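You operate a simulated robot arm through the tools that you are given. There is no shell and no other tool. Be economical: measure what you need, move in short steps, check, and stop when the job is done.

The job below is to be done with a simulated robot arm. You get a single attempt, and the scene is never put back.

TASK
Switch the sockets on in the blue cabinet and test their breaker.
Fine: breaker on; press TEST once, see the lamp go dark, switch the breaker on again, see it lit, shut the door.
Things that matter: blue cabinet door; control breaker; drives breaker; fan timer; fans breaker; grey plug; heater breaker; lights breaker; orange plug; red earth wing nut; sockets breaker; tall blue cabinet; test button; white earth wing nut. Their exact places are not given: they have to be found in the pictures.

Only the result counts: the job must be done as asked and must still hold three seconds after the hand-in. Knocking over, shifting, dropping, spilling or breaking anything else fails it.

THE ROBOT
A 7-joint arm with a two-finger parallel gripper on a trunk, on a base that drives. Base frame: it is fixed to the floor where the robot stands at the start and does not move with it; the origin is under the middle of the robot, x ahead of it, y to its left, z up. Readings come in m, rad, newtons and seconds.
With the tool pointing down near the work surface it reaches from about 0.18 to 0.72 m from the robot's upright axis, wherever it stands. Its first joint turns from -2.897 to 2.897 rad. Places, roughly: blue cabinet door [1, -0.2, 1.4]; control breaker [3.8, -6.8, 1.2]; drives breaker [3.9, -6.9, 1.2]; fan timer [1, 0, 1.5]; fans breaker [4, -7, 1.2]; heater breaker [3.8, -6.8, 1.7]; lights breaker [4, -7.1, 1.2]; red earth wing nut [1.2, -0.3, 1.5]; sockets breaker [1.1, 0, 1.2]; tall blue cabinet [1.3, 0.1, 1]; test button [1.2, 0, 1.2]; white earth wing nut [1.1, -0.2, 1.5]. Payload 1.57 kg.
The TCP is the grasp point between the finger pads, 0.03 m short of the fingertips. In the tool frame z runs along the fingers and y along their closing line. The gripper opens to 0.11 m. The fingers are 0.024 m wide and 0.012 m thick; the gripper's body (0.048 by 0.112 m) begins 0.078 m behind the TCP.
Orientation is that of the tool frame in the base frame, as a unit quaternion [x, y, z, w]. With the fingers straight down and closing along the base's y, the tool's x points along the base's -x, its y along +y and its z along -z.

THE INTERFACE
- The arm moves only by the tool nudge_tool. Its argument "deltas" is a list of rows, each a list of 7 numbers: the shift along the tool's x, y, z in cm, then the turn, a rotation vector about the tool's x, y, z in degrees, then the gripper command, from -1 (shut) to 1 (fully open), values between in proportion. In form: [[dx, dy, dz, ax, ay, az, gripper], ...]. A call has 1 to 12 rows; each row shifts and turns the commanded pose from where the row before left it, along the tool's axes as they then stand. Each row takes 0.2 s and may step no farther than 0.05 m and 0.15 rad from the row before; otherwise, or with a gripper value out of range, the whole call is refused. A pose out of reach is approached as far as the arm can. The call stops where the force on the tool passes 40 N (or 10 N more than at its start, if that is more) or the arm is blocked; 0.2 s more then pass. Each finger travels about 0.045 m/s and halts on what it meets, pressing with about 36 N; the grip force reading is that of the motor and also rises with nothing between the fingers. The clock runs only during rows and for 0.2 s after the last one: add rows that do not move to give the fingers time. The reply holds the time, the measured pose of the TCP, the force on the tool along the base axes, the opening and the grip force, in the units named above and with some noise, with the torque about the TCP (base axes, N m) and any sound that the robot's microphone picked up, and new pictures: "views" is both (left out), scene, wrist or none.
- Cameras (640 x 400 px; columns grow to the right, rows downward): "scene" is now at [0.0074, 0.0934, 1.6084]; the picture's right is [-0.55, -0.83, 0.00], its down [-0.47, 0.31, -0.83] and it looks along [0.69, -0.46, -0.56] (base axes); focal length 249 px, centre (320, 200). "wrist" rides on the gripper at [0.07, 0.016, -0.141] in the tool frame; the picture's right is [-0.23, 0.97, 0.00], its down [-0.86, -0.20, -0.48] and it looks along [-0.47, -0.11, 0.88] (tool axes); focal length 222 px, centre (320, 200).
- move_column(by): slides the trunk up (or, below 0, down) by that many m; the arm and the scene camera ride with it, the base frame stays. It gives what a move gives, with no picture.
- roll_base(legs): drives the robot by 1 to 6 legs, each [ahead, turn to the left] in m and rad, along the robot's own axes; the way and the turn of a leg run together, so that a leg with both is an arc; at most 1.5 m and 3.142 rad a leg. The arm and the cameras ride along, it lands a little off, and it stops where it bumps. It gives what a move gives, and a new picture of the scene camera.
- aim_head(pan, tilt): turns the head with the scene camera to pan (to the left, within 2.705 rad either way) and tilt (down, from -0.506 to 1.204), counted from straight ahead of the robot. It gives what a move gives, and a new picture of the scene camera.
- measure_at(camera, pixels): there is no depth. For up to 12 entries [column, row, z] of the newest picture of that camera ("zoom" is the newest enlarged one), the place [x, y] in the base frame at which the ray of that pixel passes the height z, good to about 0.002 m, but the place of the scene camera against the robot may be out by one fixed shift of up to 0.025 m in any direction. The clock stands still meanwhile.
- enlarge(camera, box): a new picture of the part [left, top, right, bottom] of that camera's present view, enlarged. The clock stands still meanwhile.
- job_done(): hands the job in; it is judged then, once.

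Keep the steps short. Do not move on a guess: measure, check each grasp and each placing, and mend mistakes. In all there are 80 turns and 260 pictures (those below and enlarged ones count). Leave the gripper open and the arm clear of the work at the hand-in unless told otherwise, and finish with a single line.

The tools are called after "Request:" as name(argument=value, ...) on one line, values as JSON. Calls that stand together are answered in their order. nudge_tool: Moves the arm, as the interface text tells. Its arguments: {"type":"object","properties":{"deltas":{"type":"array"},"views":{"type":"string","enum":["both","scene","wrist","none"]}},"required":["deltas"]} The other tools are called the same way: move_column (by) slides the trunk up or down; roll_base (legs) drives the base; aim_head (pan, tilt) turns the head that bears the scene camera; measure_at (camera, pixels) gives the place at which the rays of pixels pass given heights; enlarge (camera, box) takes an enlarged picture of a part of a camera's view; job_done () hands the job in.

At the start:

```text
clock: 0.0
tool_pos: [0.4584, -0.1486, 1.3486]
orientation: [0.0, 1.0, 0.0, 0.0]
contact_force: [-0.5, 0.7, -0.4]
wrist_torque: [0.03, -0.01, 0.01]
opening: 0.1098
grasp_force: 0.1
trunk travel left (down, up): [-0.525, 0.065]
robot x, y, heading: [0.0016, -0.0007, -0.003]
head pan, tilt: [-0.585, 0.597]
```

scene: 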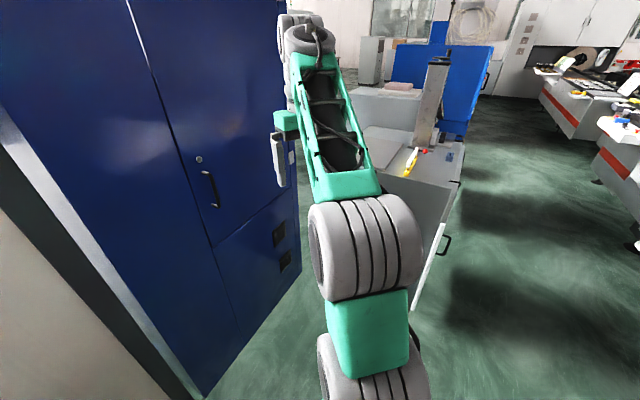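
wrist: 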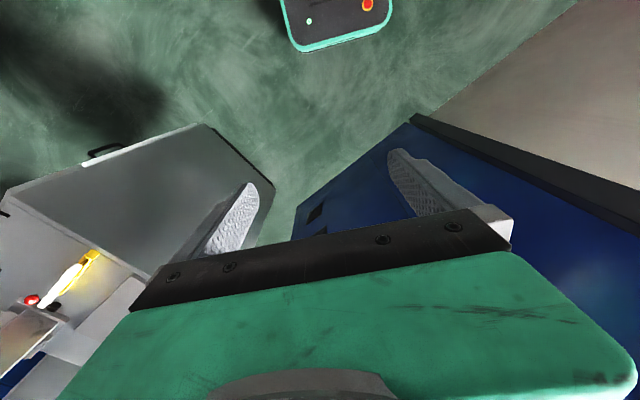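

The blue cabinet is ahead, its door shut, with a handle near pixel (210,188). I turn the head to face it.

Request:
aim_head(pan=0, tilt=0.25)

Request:
aim_head(pan=-0.4, tilt=0.2)

```text
clock: 1.0
tool_pos: [0.4585, -0.1488, 1.3478]
orientation: [0.0, 1.0, 0.0, 0.001]
contact_force: [0.0, -0.2, -0.6]
wrist_torque: [0.01, -0.01, 0.02]
opening: 0.1099
grasp_force: 0.0
trunk travel left (down, up): [-0.525, 0.065]
robot x, y, heading: [0.0042, -0.0001, 0.003]
head pan, tilt: [0.0, 0.25]
```

scene: 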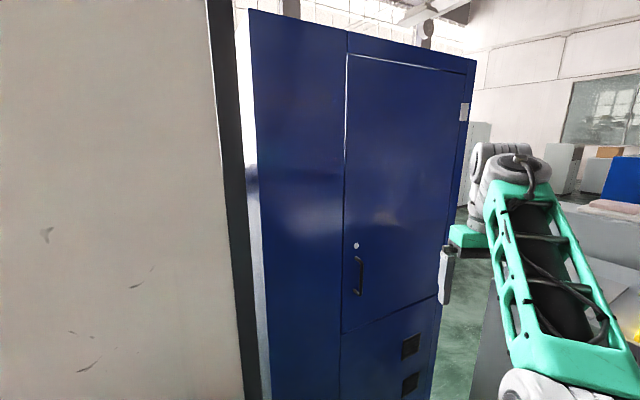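

```text
clock: 1.9
tool_pos: [0.4582, -0.1479, 1.3471]
orientation: [0.0, 1.0, 0.0, 0.001]
contact_force: [-0.7, -0.5, 0.1]
wrist_torque: [0.0, -0.03, 0.01]
opening: 0.1103
grasp_force: 0.0
trunk travel left (down, up): [-0.525, 0.065]
robot x, y, heading: [-0.0013, -0.003, -0.0]
head pan, tilt: [-0.4, 0.201]
```

scene: 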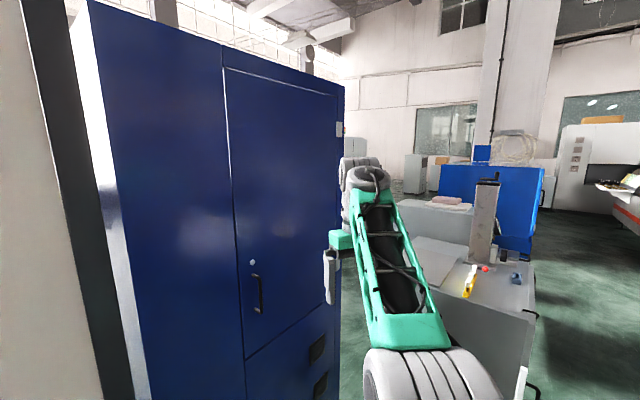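

The door is the right half: hinge at upper right, handle at left. Next I look down to find the cabinet's floor line, which gives its orientation.

Request:
aim_head(pan=-0.25, tilt=0.75)

```text
clock: 2.8
tool_pos: [0.46, -0.1481, 1.3489]
orientation: [0.0, 1.0, 0.001, 0.0]
contact_force: [-0.3, -0.6, 0.6]
wrist_torque: [0.01, -0.05, 0.02]
opening: 0.1095
grasp_force: 0.1
trunk travel left (down, up): [-0.525, 0.065]
robot x, y, heading: [0.0027, -0.0057, 0.001]
head pan, tilt: [-0.25, 0.75]
```

scene: 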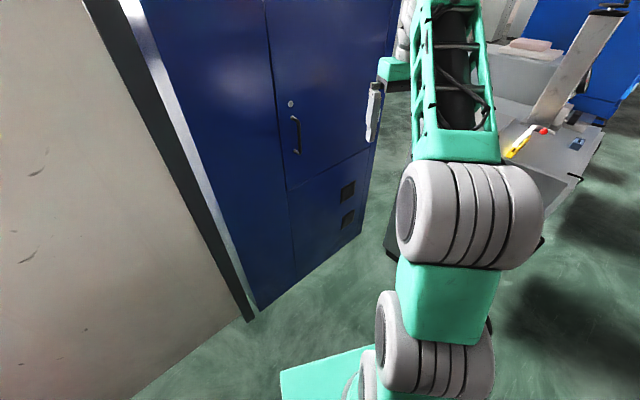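

Request:
measure_at(camera="scene", pixels=[[259, 311, 0], [296, 281, 0], [361, 234, 0], [250, 320, 0], [135, 398, 0], [292, 116, 1.2], [298, 153, 1.1], [292, 116, 1.1], [291, 104, 1.2], [580, 180, 0.8], [385, 258, 0]])

Request:
aim_head(pan=0.9, tilt=0.5)

Request:
aim_head(pan=-1.2, tilt=0.7)

```text
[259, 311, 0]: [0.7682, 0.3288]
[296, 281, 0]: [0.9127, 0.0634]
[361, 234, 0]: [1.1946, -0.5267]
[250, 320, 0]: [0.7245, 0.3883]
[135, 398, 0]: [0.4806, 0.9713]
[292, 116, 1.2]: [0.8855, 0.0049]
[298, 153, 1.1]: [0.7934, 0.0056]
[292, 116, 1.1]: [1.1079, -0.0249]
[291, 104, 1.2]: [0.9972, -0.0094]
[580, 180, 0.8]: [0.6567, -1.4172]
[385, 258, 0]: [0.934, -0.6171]
```

```text
clock: 4.2
tool_pos: [0.4598, -0.1486, 1.3463]
orientation: [0.0, 1.0, 0.0, 0.0]
contact_force: [0.2, -0.4, -0.8]
wrist_torque: [-0.01, 0.04, 0.01]
opening: 0.1098
grasp_force: 0.0
trunk travel left (down, up): [-0.525, 0.065]
robot x, y, heading: [-0.0029, -0.0025, -0.003]
head pan, tilt: [0.901, 0.499]
```

scene: 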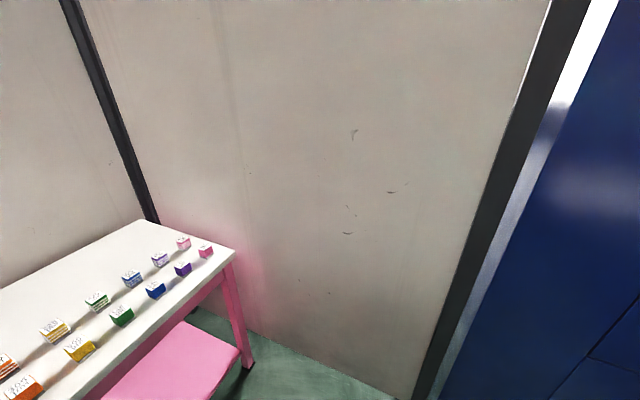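

```text
clock: 6.2
tool_pos: [0.4591, -0.1481, 1.3477]
orientation: [-0.001, 1.0, 0.0, 0.0]
contact_force: [0.6, -0.7, -0.9]
wrist_torque: [-0.04, 0.01, -0.01]
opening: 0.1099
grasp_force: 0.1
trunk travel left (down, up): [-0.525, 0.065]
robot x, y, heading: [0.0019, -0.0032, 0.001]
head pan, tilt: [-1.201, 0.7]
```

scene: 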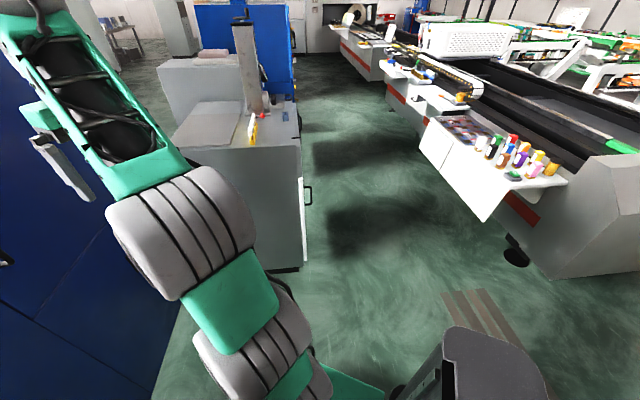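

Request:
measure_at(camera="scene", pixels=[[299, 270, 0], [299, 145, 0.8], [299, 145, 0.9], [308, 195, 0.6], [175, 330, 0], [480, 220, 0.7], [345, 400, 0.0]])

Request:
enlarge(camera="scene", box=[120, 40, 340, 290])

```text
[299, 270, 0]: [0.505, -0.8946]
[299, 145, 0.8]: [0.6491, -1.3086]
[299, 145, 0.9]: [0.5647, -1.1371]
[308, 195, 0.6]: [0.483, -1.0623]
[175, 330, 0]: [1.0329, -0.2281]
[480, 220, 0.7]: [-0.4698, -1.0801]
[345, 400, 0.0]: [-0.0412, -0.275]
```

```text
1.60 times, centred on (230, 165) of scene
```

zoom: 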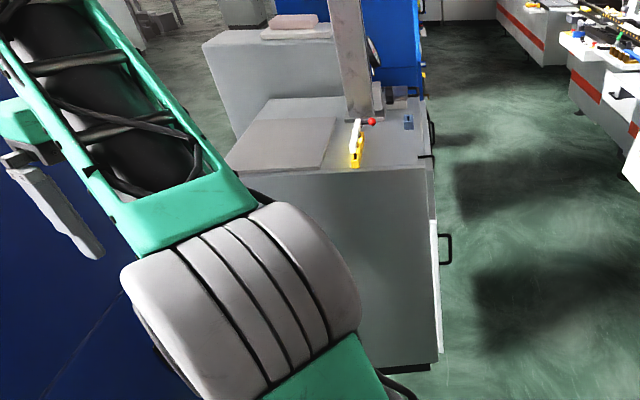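

The cabinet front runs from (0.77,0.33) to (1.19,-0.53), and its outward normal is about (-0.89,-0.45). The grey machine stands beside the hinge side. I drive to about (0.21,-0.23) and face the cabinet.

Request:
roll_base(legs=[[0, -0.83], [0.31, 0], [0, 1.15]])

Request:
aim_head(pan=0.0, tilt=0.5)

```text
clock: 13.3
tool_pos: [0.6888, -0.2254, 1.3495]
orientation: [-0.159, 0.987, 0.0, 0.0]
contact_force: [-0.3, -0.1, -0.5]
wrist_torque: [-0.01, 0.05, -0.01]
opening: 0.1099
grasp_force: 0.0
trunk travel left (down, up): [-0.525, 0.065]
robot x, y, heading: [0.2131, -0.2279, 0.318]
head pan, tilt: [-1.201, 0.7]
```

scene: 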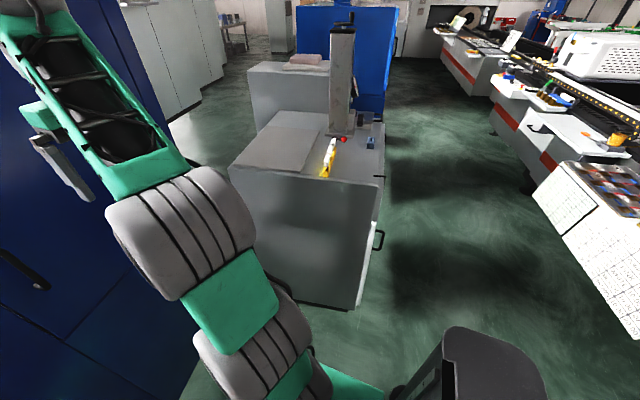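

```text
clock: 14.7
tool_pos: [0.6903, -0.2254, 1.3489]
orientation: [-0.158, 0.987, 0.0, 0.0]
contact_force: [-0.3, -1.4, 0.3]
wrist_torque: [0.02, 0.02, 0.01]
opening: 0.1101
grasp_force: 0.0
trunk travel left (down, up): [-0.525, 0.065]
robot x, y, heading: [0.2082, -0.2262, 0.317]
head pan, tilt: [0.0, 0.499]
```

scene: 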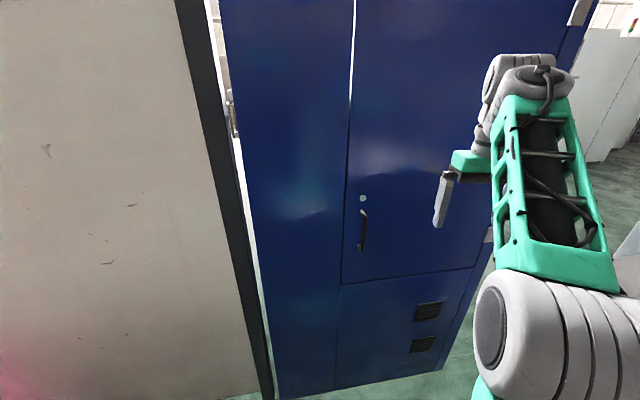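

Request:
measure_at(camera="scene", pixels=[[336, 390, 0], [441, 371, 0], [363, 211, 1.2], [363, 211, 1.1], [360, 250, 1.1], [360, 250, 1.0], [362, 198, 1.2], [343, 285, 1.0], [343, 285, 0.9], [478, 267, 1.0], [478, 267, 0.9]])

Request:
enlarge(camera="scene", box=[320, 170, 420, 270])

```text
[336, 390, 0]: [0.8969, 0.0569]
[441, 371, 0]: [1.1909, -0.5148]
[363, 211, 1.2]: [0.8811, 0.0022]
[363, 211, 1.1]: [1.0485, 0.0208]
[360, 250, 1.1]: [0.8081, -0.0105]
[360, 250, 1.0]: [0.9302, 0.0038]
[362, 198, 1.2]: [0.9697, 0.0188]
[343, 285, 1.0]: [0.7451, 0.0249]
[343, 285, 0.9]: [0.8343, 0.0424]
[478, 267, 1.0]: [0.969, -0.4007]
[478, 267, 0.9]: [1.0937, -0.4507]
```

```text
4.00 times, centred on (370, 220) of scene
```

zoom: 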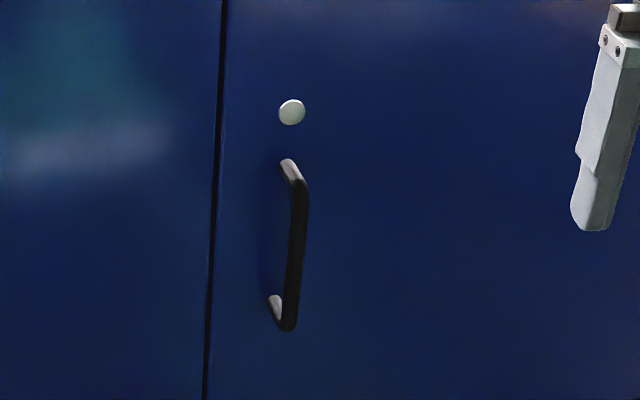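

The bow handle's bar is near (0.888,-0.012), z about 1.03 to 1.17. I swing the tool from pointing down to pointing forward.

Request:
nudge_tool(deltas=[[-1, 0, 0, 0, -8.18, 0, 1], [-0.99, 0, 0.14, 0, -8.18, 0, 1], [-0.96, 0, 0.28, 0, -8.18, 0, 1], [-0.91, 0, 0.41, 0, -8.18, 0, 1], [-0.84, 0, 0.54, 0, -8.18, 0, 1], [-0.76, 0, 0.65, 0, -8.18, 0, 1], [-0.65, 0, 0.76, 0, -8.18, 0, 1], [-0.54, 0, 0.84, 0, -8.18, 0, 1], [-0.42, 0, 0.91, 0, -8.18, 0, 1], [-0.28, 0, 0.96, 0, -8.18, 0, 1], [-0.14, 0, 0.99, 0, -8.2, 0, 1]])

```text
clock: 17.1
tool_pos: [0.7757, -0.2111, 1.5364]
orientation: [-0.136, 0.848, 0.083, 0.505]
contact_force: [0.9, -0.2, -0.7]
wrist_torque: [-0.03, 0.03, -0.01]
opening: 0.1101
grasp_force: 0.1
out of reach, approached as far as the arm can: row 5, 6, 7, 8, 9, 10, 11
trunk travel left (down, up): [-0.525, 0.065]
robot x, y, heading: [0.2089, -0.2263, 0.322]
head pan, tilt: [0.0, 0.499]
```

scene: 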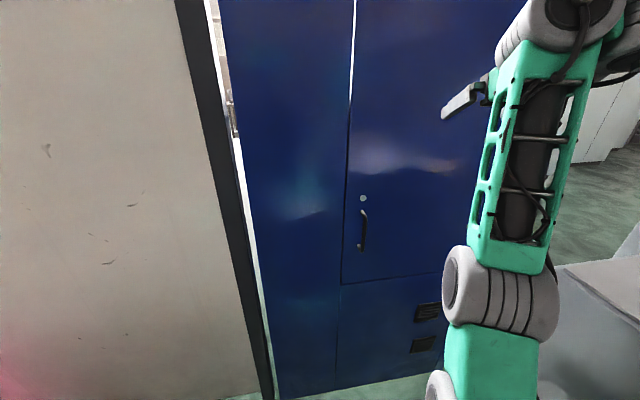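
wrist: 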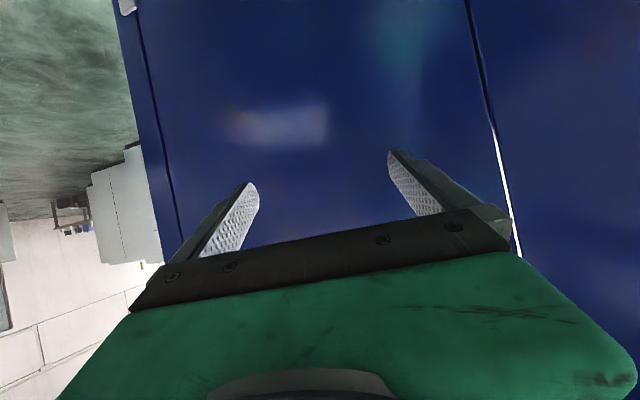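

The arm ran out of wrist travel because it sits too high for this reach. I lower the trunk by 0.35 m.

Request:
move_column(by=-0.35)

Request:
nudge_tool(deltas=[[0, 0, 0, 0, -7, 0, 1], [0, 0, 0, 0, -7, 0, 1], [0, 0, 0, 0, -7, 0, 1], [0, 0, 0, 0, -7, 0, 1]])

```text
clock: 20.5
tool_pos: [0.7732, -0.2111, 1.1866]
orientation: [-0.136, 0.847, 0.082, 0.507]
contact_force: [-0.3, 0.3, 0.6]
wrist_torque: [0.01, 0.03, 0.0]
opening: 0.11
grasp_force: 0.0
trunk travel left (down, up): [-0.175, 0.415]
robot x, y, heading: [0.2057, -0.2287, 0.32]
head pan, tilt: [0.0, 0.499]
```

```text
clock: 21.5
tool_pos: [0.774, -0.211, 1.1857]
orientation: [-0.137, 0.847, 0.083, 0.507]
contact_force: [0.0, -0.2, 0.1]
wrist_torque: [-0.01, 0.0, -0.01]
opening: 0.1099
grasp_force: 0.1
out of reach, approached as far as the arm can: row 1, 2, 3, 4
trunk travel left (down, up): [-0.175, 0.415]
robot x, y, heading: [0.206, -0.227, 0.319]
head pan, tilt: [0.0, 0.499]
```

scene: 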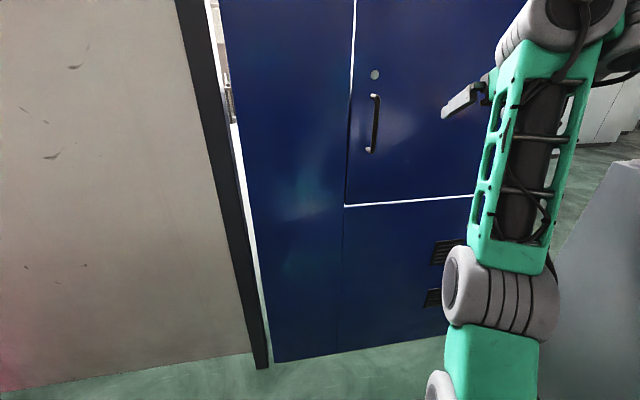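
wrist: 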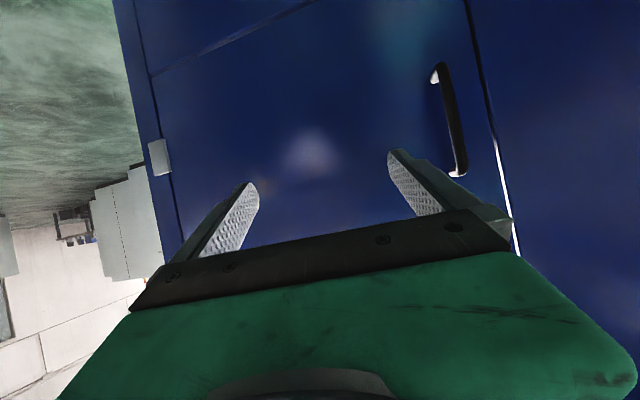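

I move sideways toward the handle, which extends the arm, and try the rest of the turn there.

Request:
nudge_tool(deltas=[[-0.8, 2.8, 1.56, 0, 0, 0, 0.4], [-0.8, 2.8, 1.56, 0, 0, 0, 0.4], [-0.8, 2.8, 1.56, 0, 0, 0, 0.4], [-0.8, 2.8, 1.56, 0, 0, 0, 0.4], [-0.8, 2.8, 1.56, 0, 0, 0, 0.4], [0, 0, 0, 0, -7, 0, 0.4], [0, 0, 0, 0, -7, 0, 0.4]])

```text
clock: 23.1
tool_pos: [0.8042, -0.0334, 1.2256]
orientation: [-0.125, 0.807, 0.086, 0.571]
contact_force: [1.0, -0.2, 0.1]
wrist_torque: [0.03, -0.01, 0.06]
opening: 0.0769
grasp_force: 0.0
out of reach, approached as far as the arm can: row 6, 7
trunk travel left (down, up): [-0.175, 0.415]
robot x, y, heading: [0.2071, -0.2292, 0.32]
head pan, tilt: [0.0, 0.499]
```

scene: 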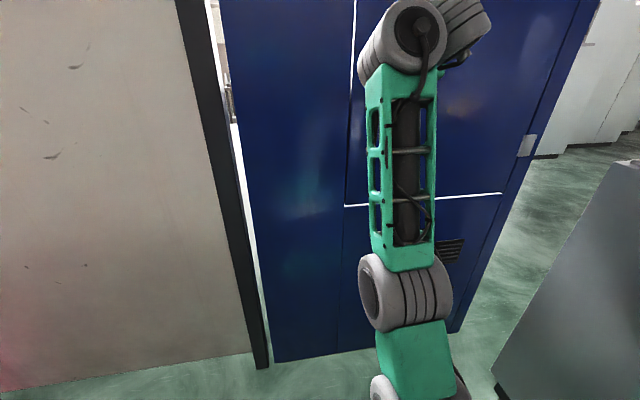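
wrist: 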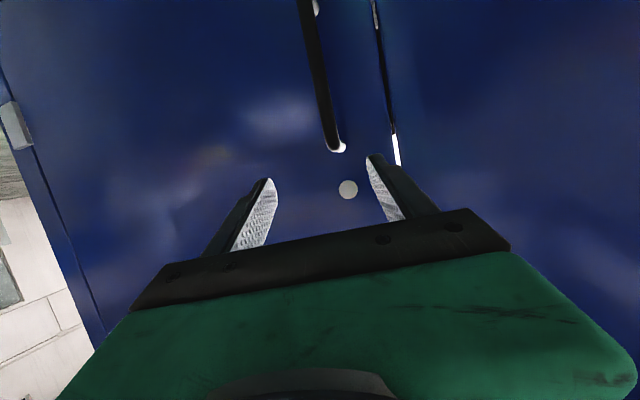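

The tool now points about 20° below horizontal, which is enough for a vertical bar. I lower the trunk by 0.13 m to bring the fingers to the handle's height.

Request:
move_column(by=-0.13)

Request:
nudge_tool(deltas=[[0, 0, 0, 0, 0, 0, 0.4]], views="both")

```text
clock: 24.7
tool_pos: [0.8053, -0.0327, 1.0965]
orientation: [-0.124, 0.807, 0.085, 0.571]
contact_force: [-0.2, 0.5, -0.2]
wrist_torque: [-0.03, -0.01, 0.0]
opening: 0.077
grasp_force: 0.1
trunk travel left (down, up): [-0.045, 0.545]
robot x, y, heading: [0.2038, -0.2268, 0.32]
head pan, tilt: [0.0, 0.499]
```

```text
clock: 25.1
tool_pos: [0.8046, -0.0323, 1.0955]
orientation: [-0.124, 0.807, 0.085, 0.571]
contact_force: [0.0, -0.1, 0.2]
wrist_torque: [0.01, 0.04, 0.0]
opening: 0.0771
grasp_force: 0.0
trunk travel left (down, up): [-0.045, 0.545]
robot x, y, heading: [0.2121, -0.2292, 0.318]
head pan, tilt: [0.0, 0.499]
```

scene: 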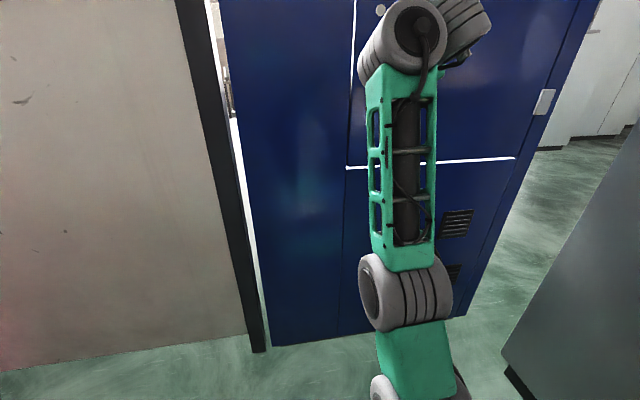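
wrist: 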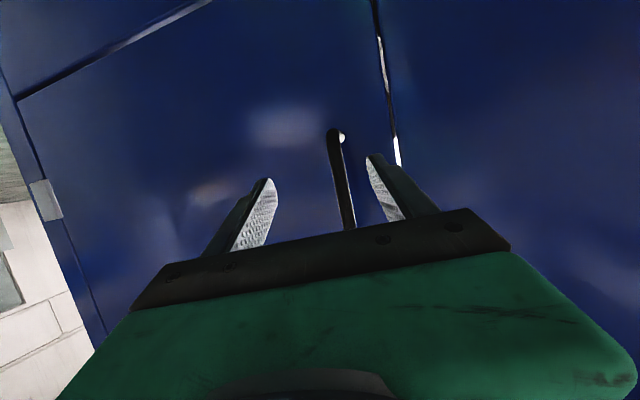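

Request:
measure_at(camera="wrist", pixels=[[337, 150, 1.03], [337, 150, 1.05], [345, 190, 1.07], [345, 190, 1.1], [349, 225, 1.1], [349, 225, 1.13], [342, 138, 1.03], [342, 138, 1.05]])

```text
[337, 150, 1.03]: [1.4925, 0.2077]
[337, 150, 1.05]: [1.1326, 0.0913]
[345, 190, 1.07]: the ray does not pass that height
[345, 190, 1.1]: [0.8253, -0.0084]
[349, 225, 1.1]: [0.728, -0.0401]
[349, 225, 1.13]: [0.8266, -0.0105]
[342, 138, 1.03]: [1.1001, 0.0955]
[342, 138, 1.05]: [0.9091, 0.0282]
```

The bar measures about (0.878,0.008): 1.7 cm to the tool's left and 8 cm ahead. I advance with the fingers on either side of it.

Request:
nudge_tool(deltas=[[0, 1.7, 0, 0, 0, 0, 0.4], [-0.58, 0, 1.65, 0, 0, 0, 0.4], [-0.58, 0, 1.65, 0, 0, 0, 0.4], [-0.58, 0, 1.65, 0, 0, 0, 0.4], [-0.58, 0, 1.65, 0, 0, 0, 0.4], [0, 0, 0, 0, 0, 0, 0.4]])

```text
clock: 26.3
tool_pos: [0.8575, 0.0029, 1.0959]
orientation: [-0.127, 0.809, 0.086, 0.568]
contact_force: [-20.0, -9.9, -8.5]
wrist_torque: [-0.49, 0.13, 1.0]
opening: 0.0738
grasp_force: 0.0
trunk travel left (down, up): [-0.045, 0.545]
robot x, y, heading: [0.2108, -0.2261, 0.315]
head pan, tilt: [0.0, 0.499]
stopped in row 6: the force on the tool passed its limit at 59 N (the readings are from after the stop); the commanded pose is now the measured one
```

scene: 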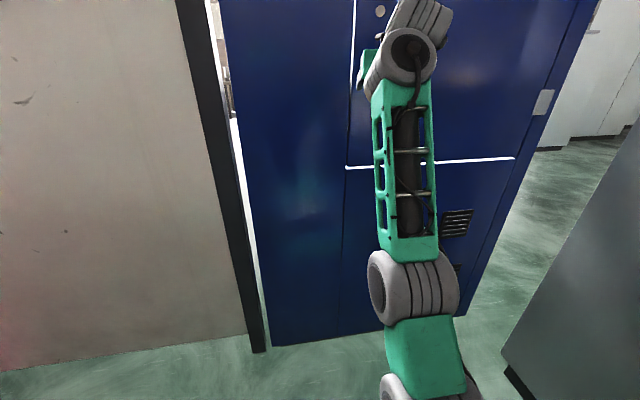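
wrist: 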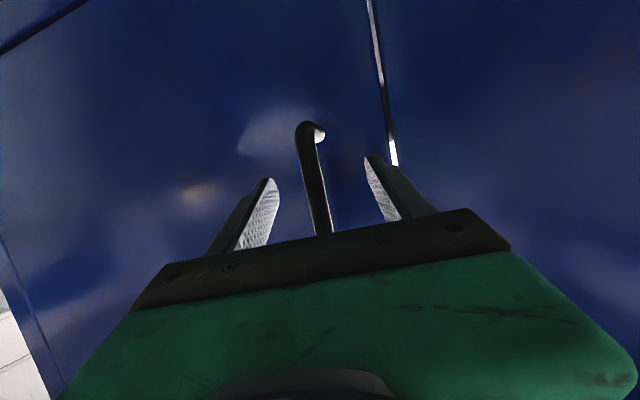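

A fingertip touched the door, and the bar is between the fingers. I back off half a centimetre and close.

Request:
nudge_tool(deltas=[[0.2, 0, -0.6, 0, 0, 0, 0.4], [0, 0, 0, 0, 0, 0, -0.2], [0, 0, 0, 0, 0, 0, -0.8], [0, 0, 0, 0, 0, 0, -1], [0, 0, 0, 0, 0, 0, -1], [0, 0, 0, 0, 0, 0, -1]])

```text
clock: 27.7
tool_pos: [0.857, -0.0003, 1.0943]
orientation: [-0.126, 0.809, 0.086, 0.568]
contact_force: [3.9, -13.6, -1.1]
wrist_torque: [0.15, 0.09, -0.15]
opening: 0.0139
grasp_force: 23.4
trunk travel left (down, up): [-0.045, 0.545]
robot x, y, heading: [0.2071, -0.2308, 0.319]
head pan, tilt: [0.0, 0.499]
```

scene: 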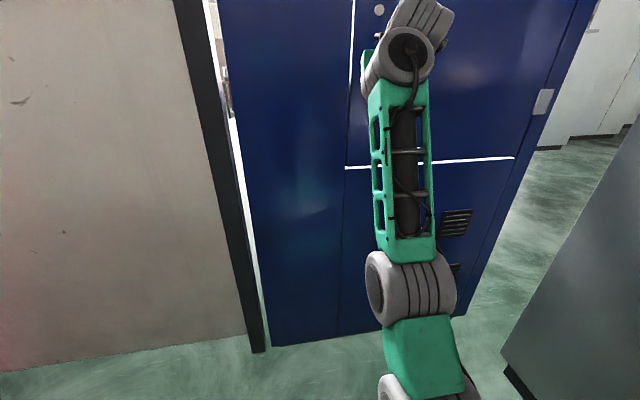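
wrist: 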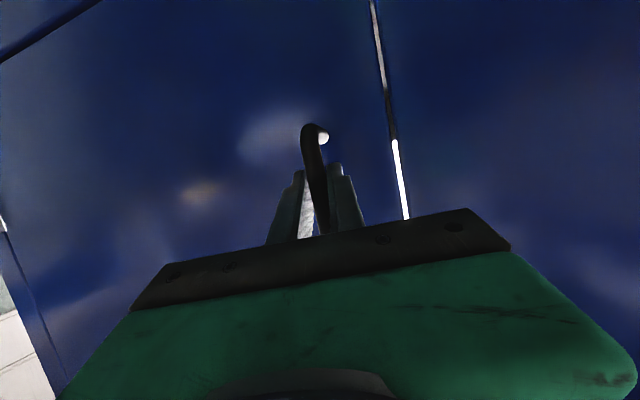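

The bar is gripped (opening 0.0139). I pull along the door's arc, 8 cm to start.

Request:
nudge_tool(deltas=[[0.65, -0.52, -1.82, -1.83, 0, -0.65, -1], [0.65, -0.52, -1.82, -1.83, 0, -0.65, -1], [0.65, -0.52, -1.82, -1.83, 0, -0.65, -1], [0.65, -0.52, -1.82, -1.83, 0, -0.65, -1], [0, 0, 0, 0, 0, 0, -1]])

```text
clock: 28.2
tool_pos: [0.8313, -0.0181, 1.0936]
orientation: [-0.136, 0.81, 0.091, 0.563]
contact_force: [10.1, -14.4, -3.4]
wrist_torque: [0.51, -0.26, -0.17]
opening: 0.0138
grasp_force: 29.5
out of reach, approached as far as the arm can: row 1, 2
trunk travel left (down, up): [-0.045, 0.545]
robot x, y, heading: [0.2073, -0.2303, 0.311]
head pan, tilt: [0.0, 0.499]
stopped in row 2: the force on the tool passed its limit at 48 N (the readings are from after the stop); the commanded pose is now the measured one
```

scene: 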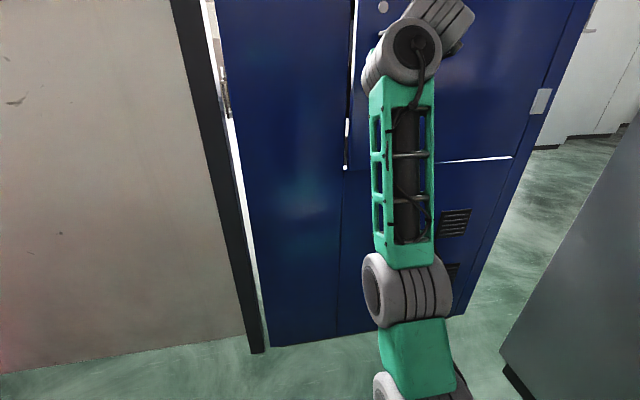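
wrist: 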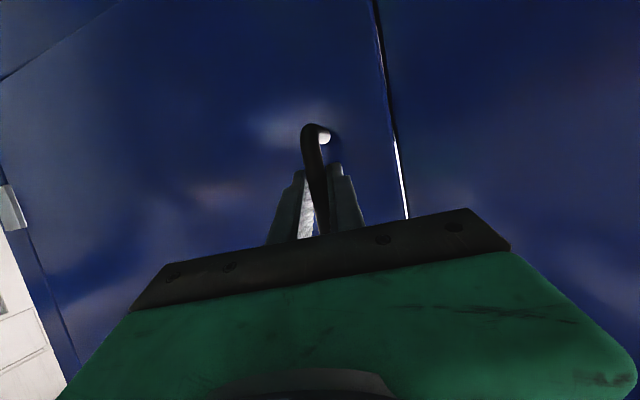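

The door has come out about 3 cm. The tool is at its wrist limit, so I let it pitch down a little while pulling on.

Request:
nudge_tool(deltas=[[0.49, -0.39, -1.36, -1.36, 1.5, -0.5, -1], [0.53, -0.39, -1.345, -1.35, 1.5, -0.53, -1], [0.565, -0.39, -1.33, -1.33, 1.5, -0.57, -1], [0.6, -0.39, -1.316, -1.32, 1.5, -0.6, -1], [0.634, -0.39, -1.3, -1.3, 1.5, -0.63, -1], [0.668, -0.39, -1.283, -1.29, 1.5, -0.67, -1]])

```text
clock: 29.3
tool_pos: [0.7855, -0.0553, 1.0945]
orientation: [-0.178, 0.829, 0.106, 0.519]
contact_force: [13.7, -13.9, -1.3]
wrist_torque: [0.63, -0.3, -0.17]
opening: 0.0138
grasp_force: 30.2
trunk travel left (down, up): [-0.045, 0.545]
robot x, y, heading: [0.2065, -0.2266, 0.304]
head pan, tilt: [0.0, 0.499]
stopped in row 5: the force on the tool passed its limit at 47 N (the readings are from after the stop); the commanded pose is now the measured one
```

scene: 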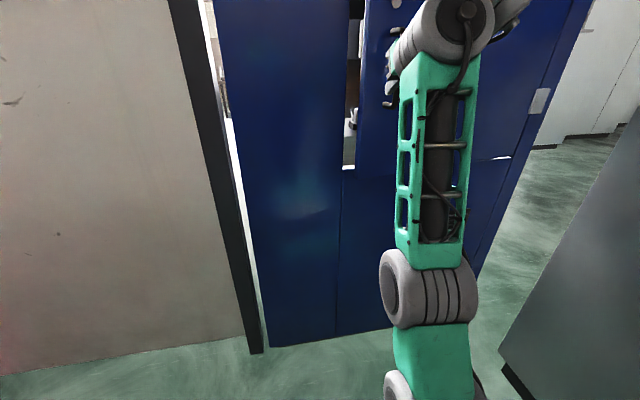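
wrist: 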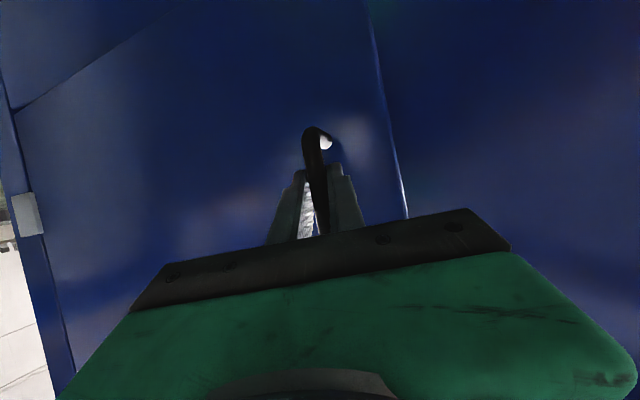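

The points so far fit an arc of 0.59 m radius. The door is about 9° open, so I keep pulling along the refreshed tangent, more slowly.

Request:
nudge_tool(deltas=[[0.42, -0.33, -0.85, -0.87, 0.8, -0.43, -1], [0.43, -0.33, -0.845, -0.87, 0.8, -0.43, -1], [0.44, -0.33, -0.84, -0.87, 0.8, -0.43, -1], [0.45, -0.33, -0.835, -0.87, 0.8, -0.43, -1], [0.46, -0.33, -0.83, -0.87, 0.8, -0.43, -1], [0.47, -0.33, -0.825, -0.87, 0.8, -0.43, -1], [0.48, -0.33, -0.82, -0.87, 0.8, -0.43, -1], [0.49, -0.33, -0.815, -0.87, 0.8, -0.43, -1]], views="scene")

```text
clock: 30.6
tool_pos: [0.7447, -0.0958, 1.0932]
orientation: [-0.218, 0.838, 0.121, 0.486]
contact_force: [11.6, -9.7, 7.0]
wrist_torque: [0.69, 0.28, -0.19]
opening: 0.0137
grasp_force: 30.2
out of reach, approached as far as the arm can: row 5
trunk travel left (down, up): [-0.045, 0.545]
robot x, y, heading: [0.211, -0.2255, 0.307]
head pan, tilt: [0.0, 0.499]
stopped in row 6: the force on the tool passed its limit at 41 N (the readings are from after the stop); the commanded pose is now the measured one
```

scene: 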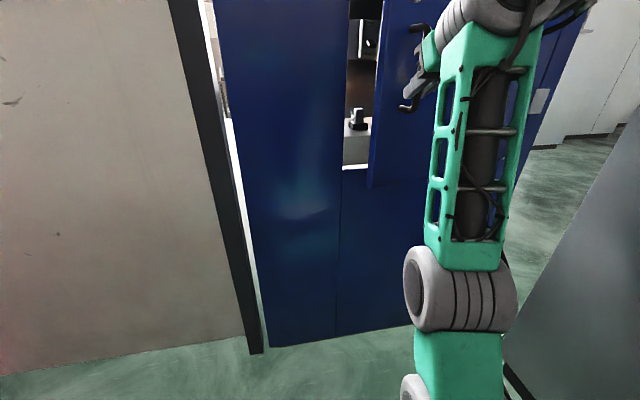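

The door is about 15° open and the arm is running out of room. I release the bar, back off, then drive back 0.2 m so I can regrasp with more space.

Request:
nudge_tool(deltas=[[0, 0, 0, 0, 0, 0, 0], [0, 0, 0, 0, 0, 0, 0.4], [0, 0, 0, 0, 0, 0, 0.4], [0, 0, 0, 0, 0, 0, 0.4], [0.7, 0, -1.5, 0, 0, 0, 0.4], [0.7, 0, -1.5, 0, 0, 0, 0.4], [0.7, 0, -1.5, 0, 0, 0, 0.4], [0.7, 0, -1.5, 0, 0, 0, 0.4]], views="wrist")

Request:
roll_base(legs=[[-0.2, 0]])

```text
clock: 32.4
tool_pos: [0.685, -0.1272, 1.099]
orientation: [-0.221, 0.838, 0.121, 0.485]
contact_force: [1.1, 0.6, 0.7]
wrist_torque: [0.04, 0.01, -0.01]
opening: 0.0771
grasp_force: 0.0
trunk travel left (down, up): [-0.045, 0.545]
robot x, y, heading: [0.2101, -0.2265, 0.313]
head pan, tilt: [0.0, 0.499]
```

wrist: 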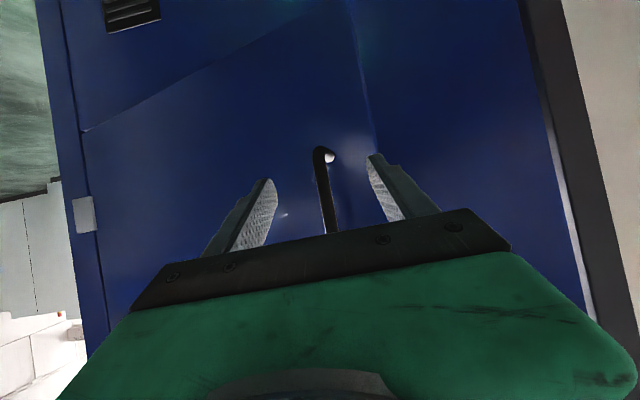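

```text
clock: 34.0
tool_pos: [0.4985, -0.1844, 1.0997]
orientation: [-0.222, 0.837, 0.121, 0.486]
contact_force: [0.1, -0.4, 0.8]
wrist_torque: [-0.02, 0.03, 0.04]
opening: 0.0769
grasp_force: 0.1
trunk travel left (down, up): [-0.045, 0.545]
robot x, y, heading: [0.0171, -0.2854, 0.315]
head pan, tilt: [0.0, 0.499]
```

scene: 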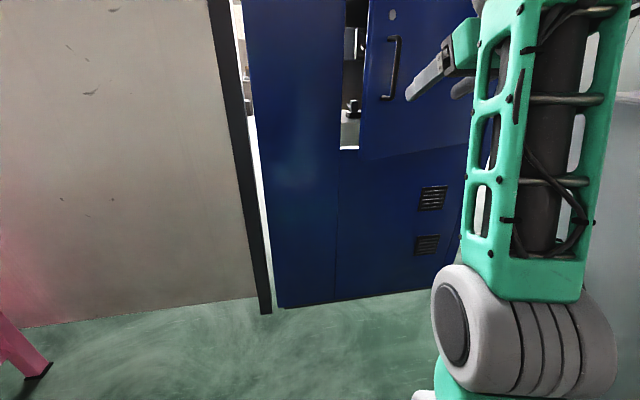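

The door stays open. I move to a pre-grasp in front of the bar, near (0.745,-0.096), and level the tool.

Request:
nudge_tool(deltas=[[-1.87, -0.87, 3.26, 0, 0, 0, 0.4], [-1.87, -0.87, 3.26, 0, 0, 0, 0.4], [-1.87, -0.87, 3.26, 0, 0, 0, 0.4], [-1.87, -0.87, 3.26, 0, 0, 0, 0.4], [-1.87, -0.87, 3.26, 0, 0, 0, 0.4], [0, 0, 0, 0, -5, 0, 0.4], [0, 0, 0, 0, -5, 0, 0.4], [0, 0, 0, 0, -4, 0, 0.4]])

```text
clock: 35.8
tool_pos: [0.5662, -0.1638, 1.0765]
orientation: [-0.214, 0.807, 0.134, 0.534]
contact_force: [0.9, -0.3, 0.6]
wrist_torque: [-0.03, 0.0, -0.01]
opening: 0.0769
grasp_force: 0.1
out of reach, approached as far as the arm can: row 2, 3, 4, 5, 7, 8
trunk travel left (down, up): [-0.045, 0.545]
robot x, y, heading: [0.0202, -0.2883, 0.316]
head pan, tilt: [0.0, 0.499]
```

scene: 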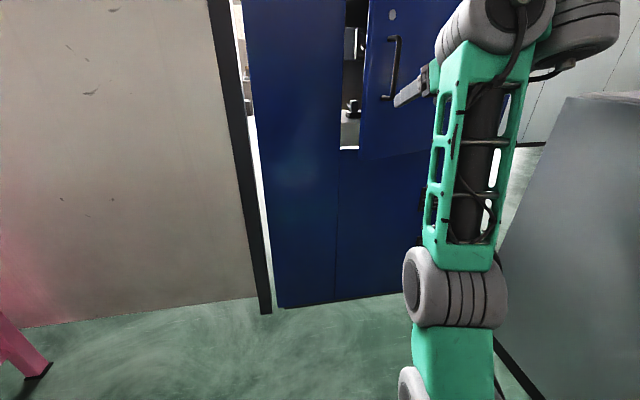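
wrist: 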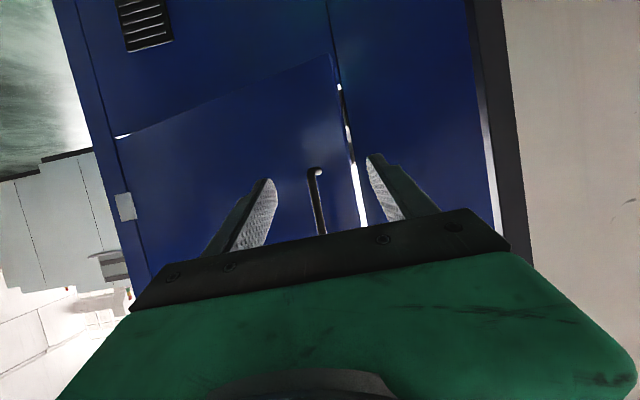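

Request:
nudge_tool(deltas=[[0, 0, 0, 0, 0, 0, 0.4], [0, 0, 1, 0, 2, 0, 0.4], [0, 0, 1, 0, 2, 0, 0.4]], views="none")

```text
clock: 36.6
tool_pos: [0.573, -0.1603, 1.0691]
orientation: [-0.217, 0.816, 0.13, 0.519]
contact_force: [0.3, -0.1, -0.4]
wrist_torque: [-0.01, 0.03, 0.0]
opening: 0.077
grasp_force: 0.0
out of reach, approached as far as the arm can: row 3
trunk travel left (down, up): [-0.045, 0.545]
robot x, y, heading: [0.018, -0.286, 0.311]
head pan, tilt: [0.0, 0.499]
```

I lower the trunk the rest of the way and raise the hand relative to it, since that posture leaves the wrist more range. Then I move forward.

Request:
move_column(by=-0.044)

Request:
nudge_tool(deltas=[[-2.26, 0, -1.07, 0, 0, 0, 0.4], [-2.26, 0, -1.07, 0, 0, 0, 0.4], [-2.26, 0, -1.07, 0, 0, 0, 0.4], [-2.26, 0, -1.07, 0, 0, 0, 0.4], [-0.85, 0, 1.81, 0, 0, 0, 0.4], [-0.85, 0, 1.81, 0, 0, 0, 0.4], [-0.85, 0, 1.81, 0, 0, 0, 0.4]], views="wrist")

```text
clock: 37.5
tool_pos: [0.5726, -0.1597, 1.026]
orientation: [-0.217, 0.817, 0.13, 0.519]
contact_force: [0.0, 0.9, -0.3]
wrist_torque: [0.01, -0.03, -0.01]
opening: 0.0771
grasp_force: 0.2
trunk travel left (down, up): [-0.001, 0.589]
robot x, y, heading: [0.0195, -0.2856, 0.314]
head pan, tilt: [0.0, 0.499]
```

```text
clock: 39.0
tool_pos: [0.567, -0.1609, 1.0359]
orientation: [-0.216, 0.817, 0.129, 0.52]
contact_force: [0.2, 0.2, -0.7]
wrist_torque: [-0.02, 0.0, 0.02]
opening: 0.0772
grasp_force: 0.1
out of reach, approached as far as the arm can: row 1, 2, 3, 4, 5, 6, 7
trunk travel left (down, up): [-0.001, 0.589]
robot x, y, heading: [0.0193, -0.2873, 0.314]
head pan, tilt: [0.0, 0.499]
```

wrist: 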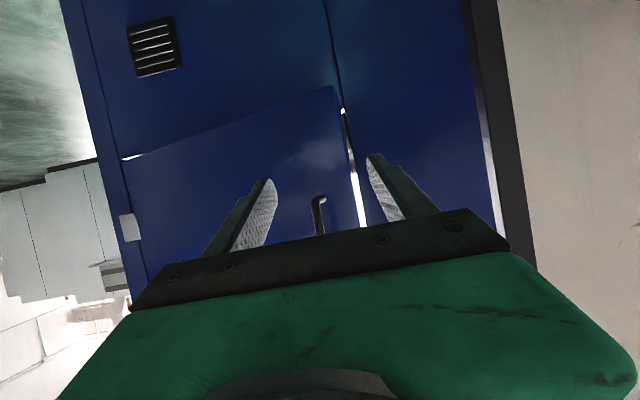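

The wrist is stuck at a local limit. I pitch down to free it, move up and forward, then see how far it gets.

Request:
nudge_tool(deltas=[[0, 0, 0, 0, 7, 0, 0.4], [0, 0, 0, 0, 7, 0, 0.4], [0, 0, 0, 0, 6, 0, 0.4], [-2.1, 0, 0.7, 0, 0, 0, 0.4], [-2.1, 0, 0.7, 0, 0, 0, 0.4], [-2.1, 0, 0.7, 0, 0, 0, 0.4], [-2.1, 0, 0.7, 0, 0, 0, 0.4], [-2.1, 0, 0.7, 0, 0, 0, 0.4]], views="scene")

```text
clock: 40.9
tool_pos: [0.5619, -0.1653, 1.0127]
orientation: [-0.233, 0.882, 0.098, 0.397]
contact_force: [0.3, 0.4, 0.0]
wrist_torque: [0.03, -0.02, -0.02]
opening: 0.0768
grasp_force: 0.0
out of reach, approached as far as the arm can: row 2, 3, 4, 5, 6, 7, 8
trunk travel left (down, up): [-0.001, 0.589]
robot x, y, heading: [0.0186, -0.2845, 0.315]
head pan, tilt: [0.0, 0.499]
```

scene: 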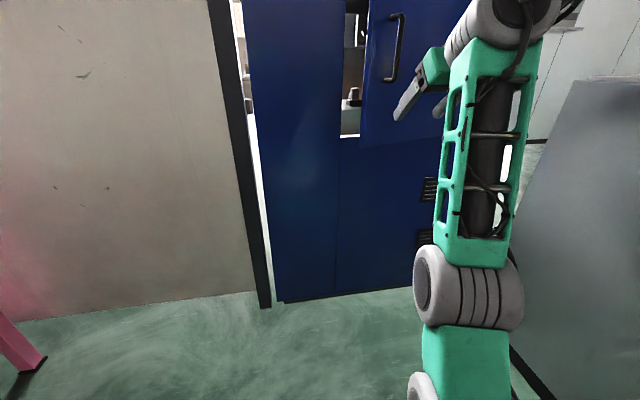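

I test whether the yaw is what limits it: I turn the tool back to radial, then go forward and up.

Request:
nudge_tool(deltas=[[0, 0, 0, 4.45, 0, 4.0, 0.4], [0, 0, 0, 4.45, 0, 4.0, 0.4], [-2.0, 0, 2.2, 0, 0, 0, 0.4], [-2.0, 0, 2.2, 0, 0, 0, 0.4], [-2.0, 0, 2.2, 0, 0, 0, 0.4], [-1.5, 0, -1.3, 0, 0, 0, 0.4], [-1.5, 0, -1.3, 0, 0, 0, 0.4]], views="wrist")

```text
clock: 42.5
tool_pos: [0.6083, -0.1569, 1.0126]
orientation: [-0.139, 0.902, 0.056, 0.406]
contact_force: [0.5, 0.0, 0.1]
wrist_torque: [0.0, -0.02, -0.03]
opening: 0.0772
grasp_force: 0.1
out of reach, approached as far as the arm can: row 1, 2, 4, 5, 6, 7
trunk travel left (down, up): [-0.001, 0.589]
robot x, y, heading: [0.0183, -0.2834, 0.312]
head pan, tilt: [0.0, 0.499]
```

wrist: 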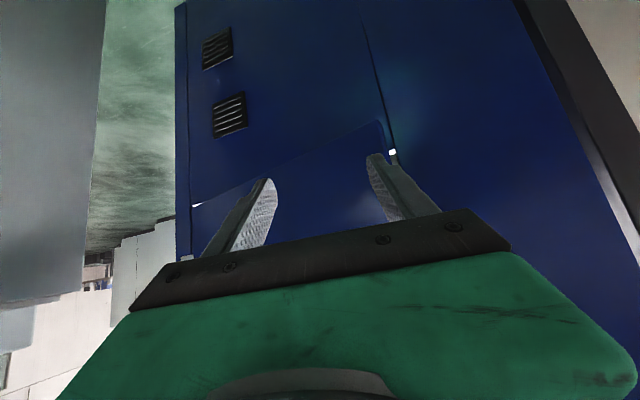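

I test the opposite: closer in with the forearm upright, pitching up as I retreat.

Request:
nudge_tool(deltas=[[2.0, 0, -2.2, 0, 0, 0, 0.4], [1.8, 0, -2.4, 0, -6, 0, 0.4], [1.6, 0, -2.5, 0, -6, 0, 0.4], [1.3, 0, -2.7, 0, -6, 0, 0.4], [0, 0, 0, 0, -6, 0, 0.4], [0, 0, 0, 0, -6, 0, 0.4], [0, 0, 0, 0, -6, 0, 0.4]], views="scene")

```text
clock: 44.0
tool_pos: [0.4767, -0.1685, 1.1518]
orientation: [-0.114, 0.737, 0.094, 0.66]
contact_force: [0.8, -0.6, 0.5]
wrist_torque: [-0.01, -0.02, 0.01]
opening: 0.0769
grasp_force: 0.0
out of reach, approached as far as the arm can: row 3, 4, 5, 6, 7
trunk travel left (down, up): [-0.001, 0.589]
robot x, y, heading: [0.0196, -0.2856, 0.312]
head pan, tilt: [0.0, 0.499]
```

scene: 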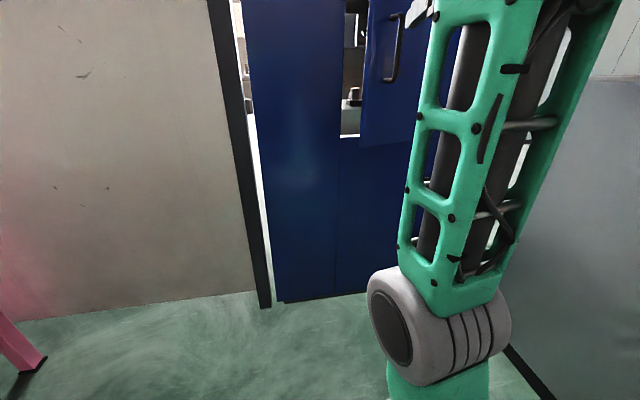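

That confirms it: level pointing is available at about 0.47 m radius and high relative to the trunk. I place the robot at about (0.12,-0.32), where the whole handle arc stays within 0.5 to 0.67 m.

Request:
roll_base(legs=[[0, -0.6], [0.11, 0], [0, 0.5]])

Request:
nudge_tool(deltas=[[0, 0, 0, 0, 6, 0, 0.4], [0, 0, 0, 0, 6, 0, 0.4], [0, 0, 0, 0, 6, 0, 0.4]])

```text
clock: 48.4
tool_pos: [0.5904, -0.2427, 1.1518]
orientation: [-0.081, 0.742, 0.064, 0.663]
contact_force: [0.6, 0.6, -0.3]
wrist_torque: [0.02, 0.03, 0.03]
opening: 0.0768
grasp_force: 0.0
trunk travel left (down, up): [-0.001, 0.589]
robot x, y, heading: [0.127, -0.3187, 0.222]
head pan, tilt: [0.0, 0.499]
```

scene: 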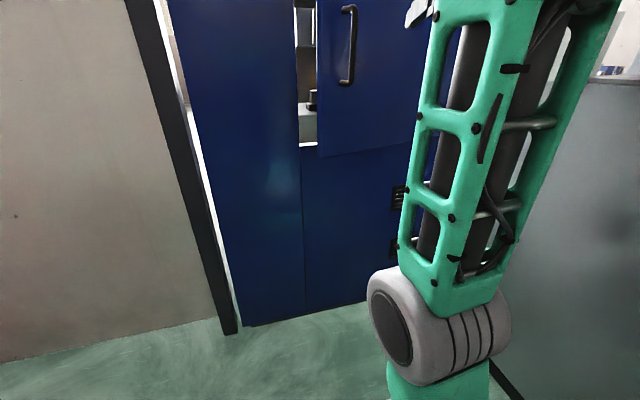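

```text
clock: 49.1
tool_pos: [0.5908, -0.2433, 1.1517]
orientation: [-0.088, 0.836, 0.049, 0.539]
contact_force: [-0.6, 0.0, -0.3]
wrist_torque: [-0.03, 0.0, -0.05]
opening: 0.0768
grasp_force: 0.1
trunk travel left (down, up): [-0.001, 0.589]
robot x, y, heading: [0.1272, -0.3188, 0.219]
head pan, tilt: [0.0, 0.499]
```

scene: 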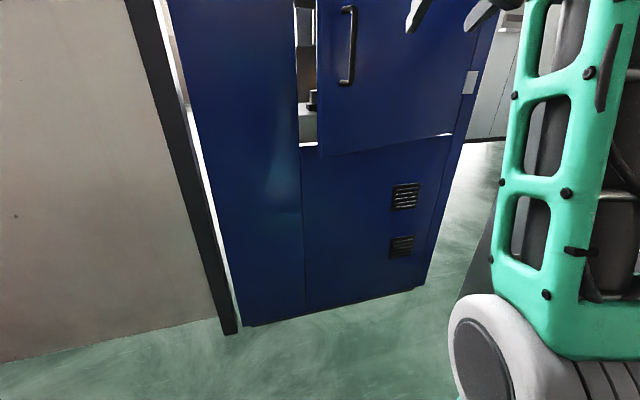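
wrist: 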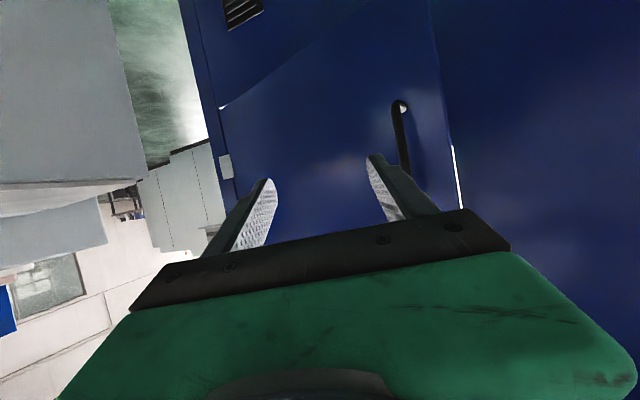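

Request:
nudge_tool(deltas=[[0.1, 2.36, 2.85, 0, 0, 0, 0.4], [0.1, 2.36, 2.85, 0, 0, 0, 0.4], [0.1, 2.36, 2.85, 0, 0, 0, 0.4], [0.1, 2.36, 2.85, 0, 0, 0, 0.4], [0, 0, 0, -5.9, 0, -2.7, 0.4], [0, 0, 0, -5.9, 0, -2.7, 0.4]], views="wrist")

```text
clock: 50.5
tool_pos: [0.6544, -0.1364, 1.0798]
orientation: [-0.184, 0.821, 0.111, 0.528]
contact_force: [-0.1, -0.3, 0.3]
wrist_torque: [0.0, -0.03, 0.02]
opening: 0.077
grasp_force: 0.0
out of reach, approached as far as the arm can: row 3, 4
trunk travel left (down, up): [-0.001, 0.589]
robot x, y, heading: [0.1256, -0.3199, 0.225]
head pan, tilt: [0.0, 0.499]
```

wrist: 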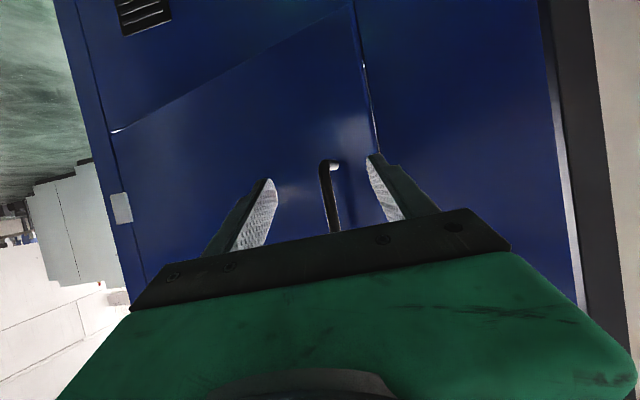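

The bar is 10 cm straight ahead. I raise the trunk 6 cm for reach, then advance while dropping 5 cm.

Request:
move_column(by=0.06)

Request:
nudge_tool(deltas=[[1.36, 0, 0.62, 0, 0, 0, 0.4], [1.36, 0, 0.62, 0, 0, 0, 0.4], [1.36, 0, 0.62, 0, 0, 0, 0.4], [-0.87, 0, 1.9, 0, 0, 0, 0.4], [-0.87, 0, 1.9, 0, 0, 0, 0.4], [-0.87, 0, 1.9, 0, 0, 0, 0.4], [-0.87, 0, 1.9, 0, 0, 0, 0.4]], views="wrist")

```text
clock: 51.5
tool_pos: [0.6542, -0.1374, 1.1415]
orientation: [-0.183, 0.822, 0.11, 0.528]
contact_force: [-0.6, 0.2, 0.1]
wrist_torque: [0.03, -0.02, 0.01]
opening: 0.0772
grasp_force: 0.0
trunk travel left (down, up): [-0.061, 0.529]
robot x, y, heading: [0.1264, -0.3181, 0.219]
head pan, tilt: [0.0, 0.499]
```

```text
clock: 53.1
tool_pos: [0.735, -0.1008, 1.1049]
orientation: [-0.184, 0.821, 0.111, 0.529]
contact_force: [-0.9, -0.2, 0.5]
wrist_torque: [0.0, -0.01, 0.03]
opening: 0.077
grasp_force: 0.0
out of reach, approached as far as the arm can: row 3
trunk travel left (down, up): [-0.061, 0.529]
robot x, y, heading: [0.1239, -0.3229, 0.221]
head pan, tilt: [0.0, 0.499]
```

wrist: 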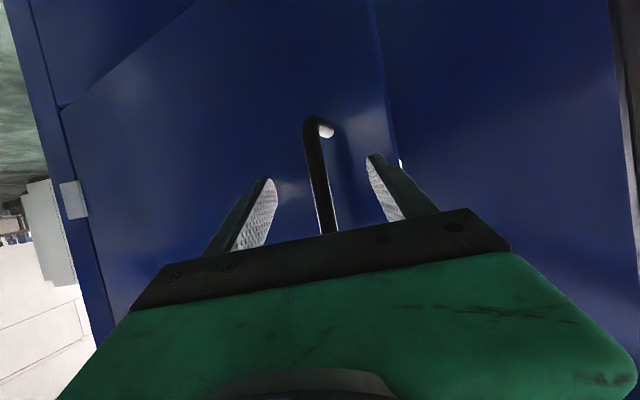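

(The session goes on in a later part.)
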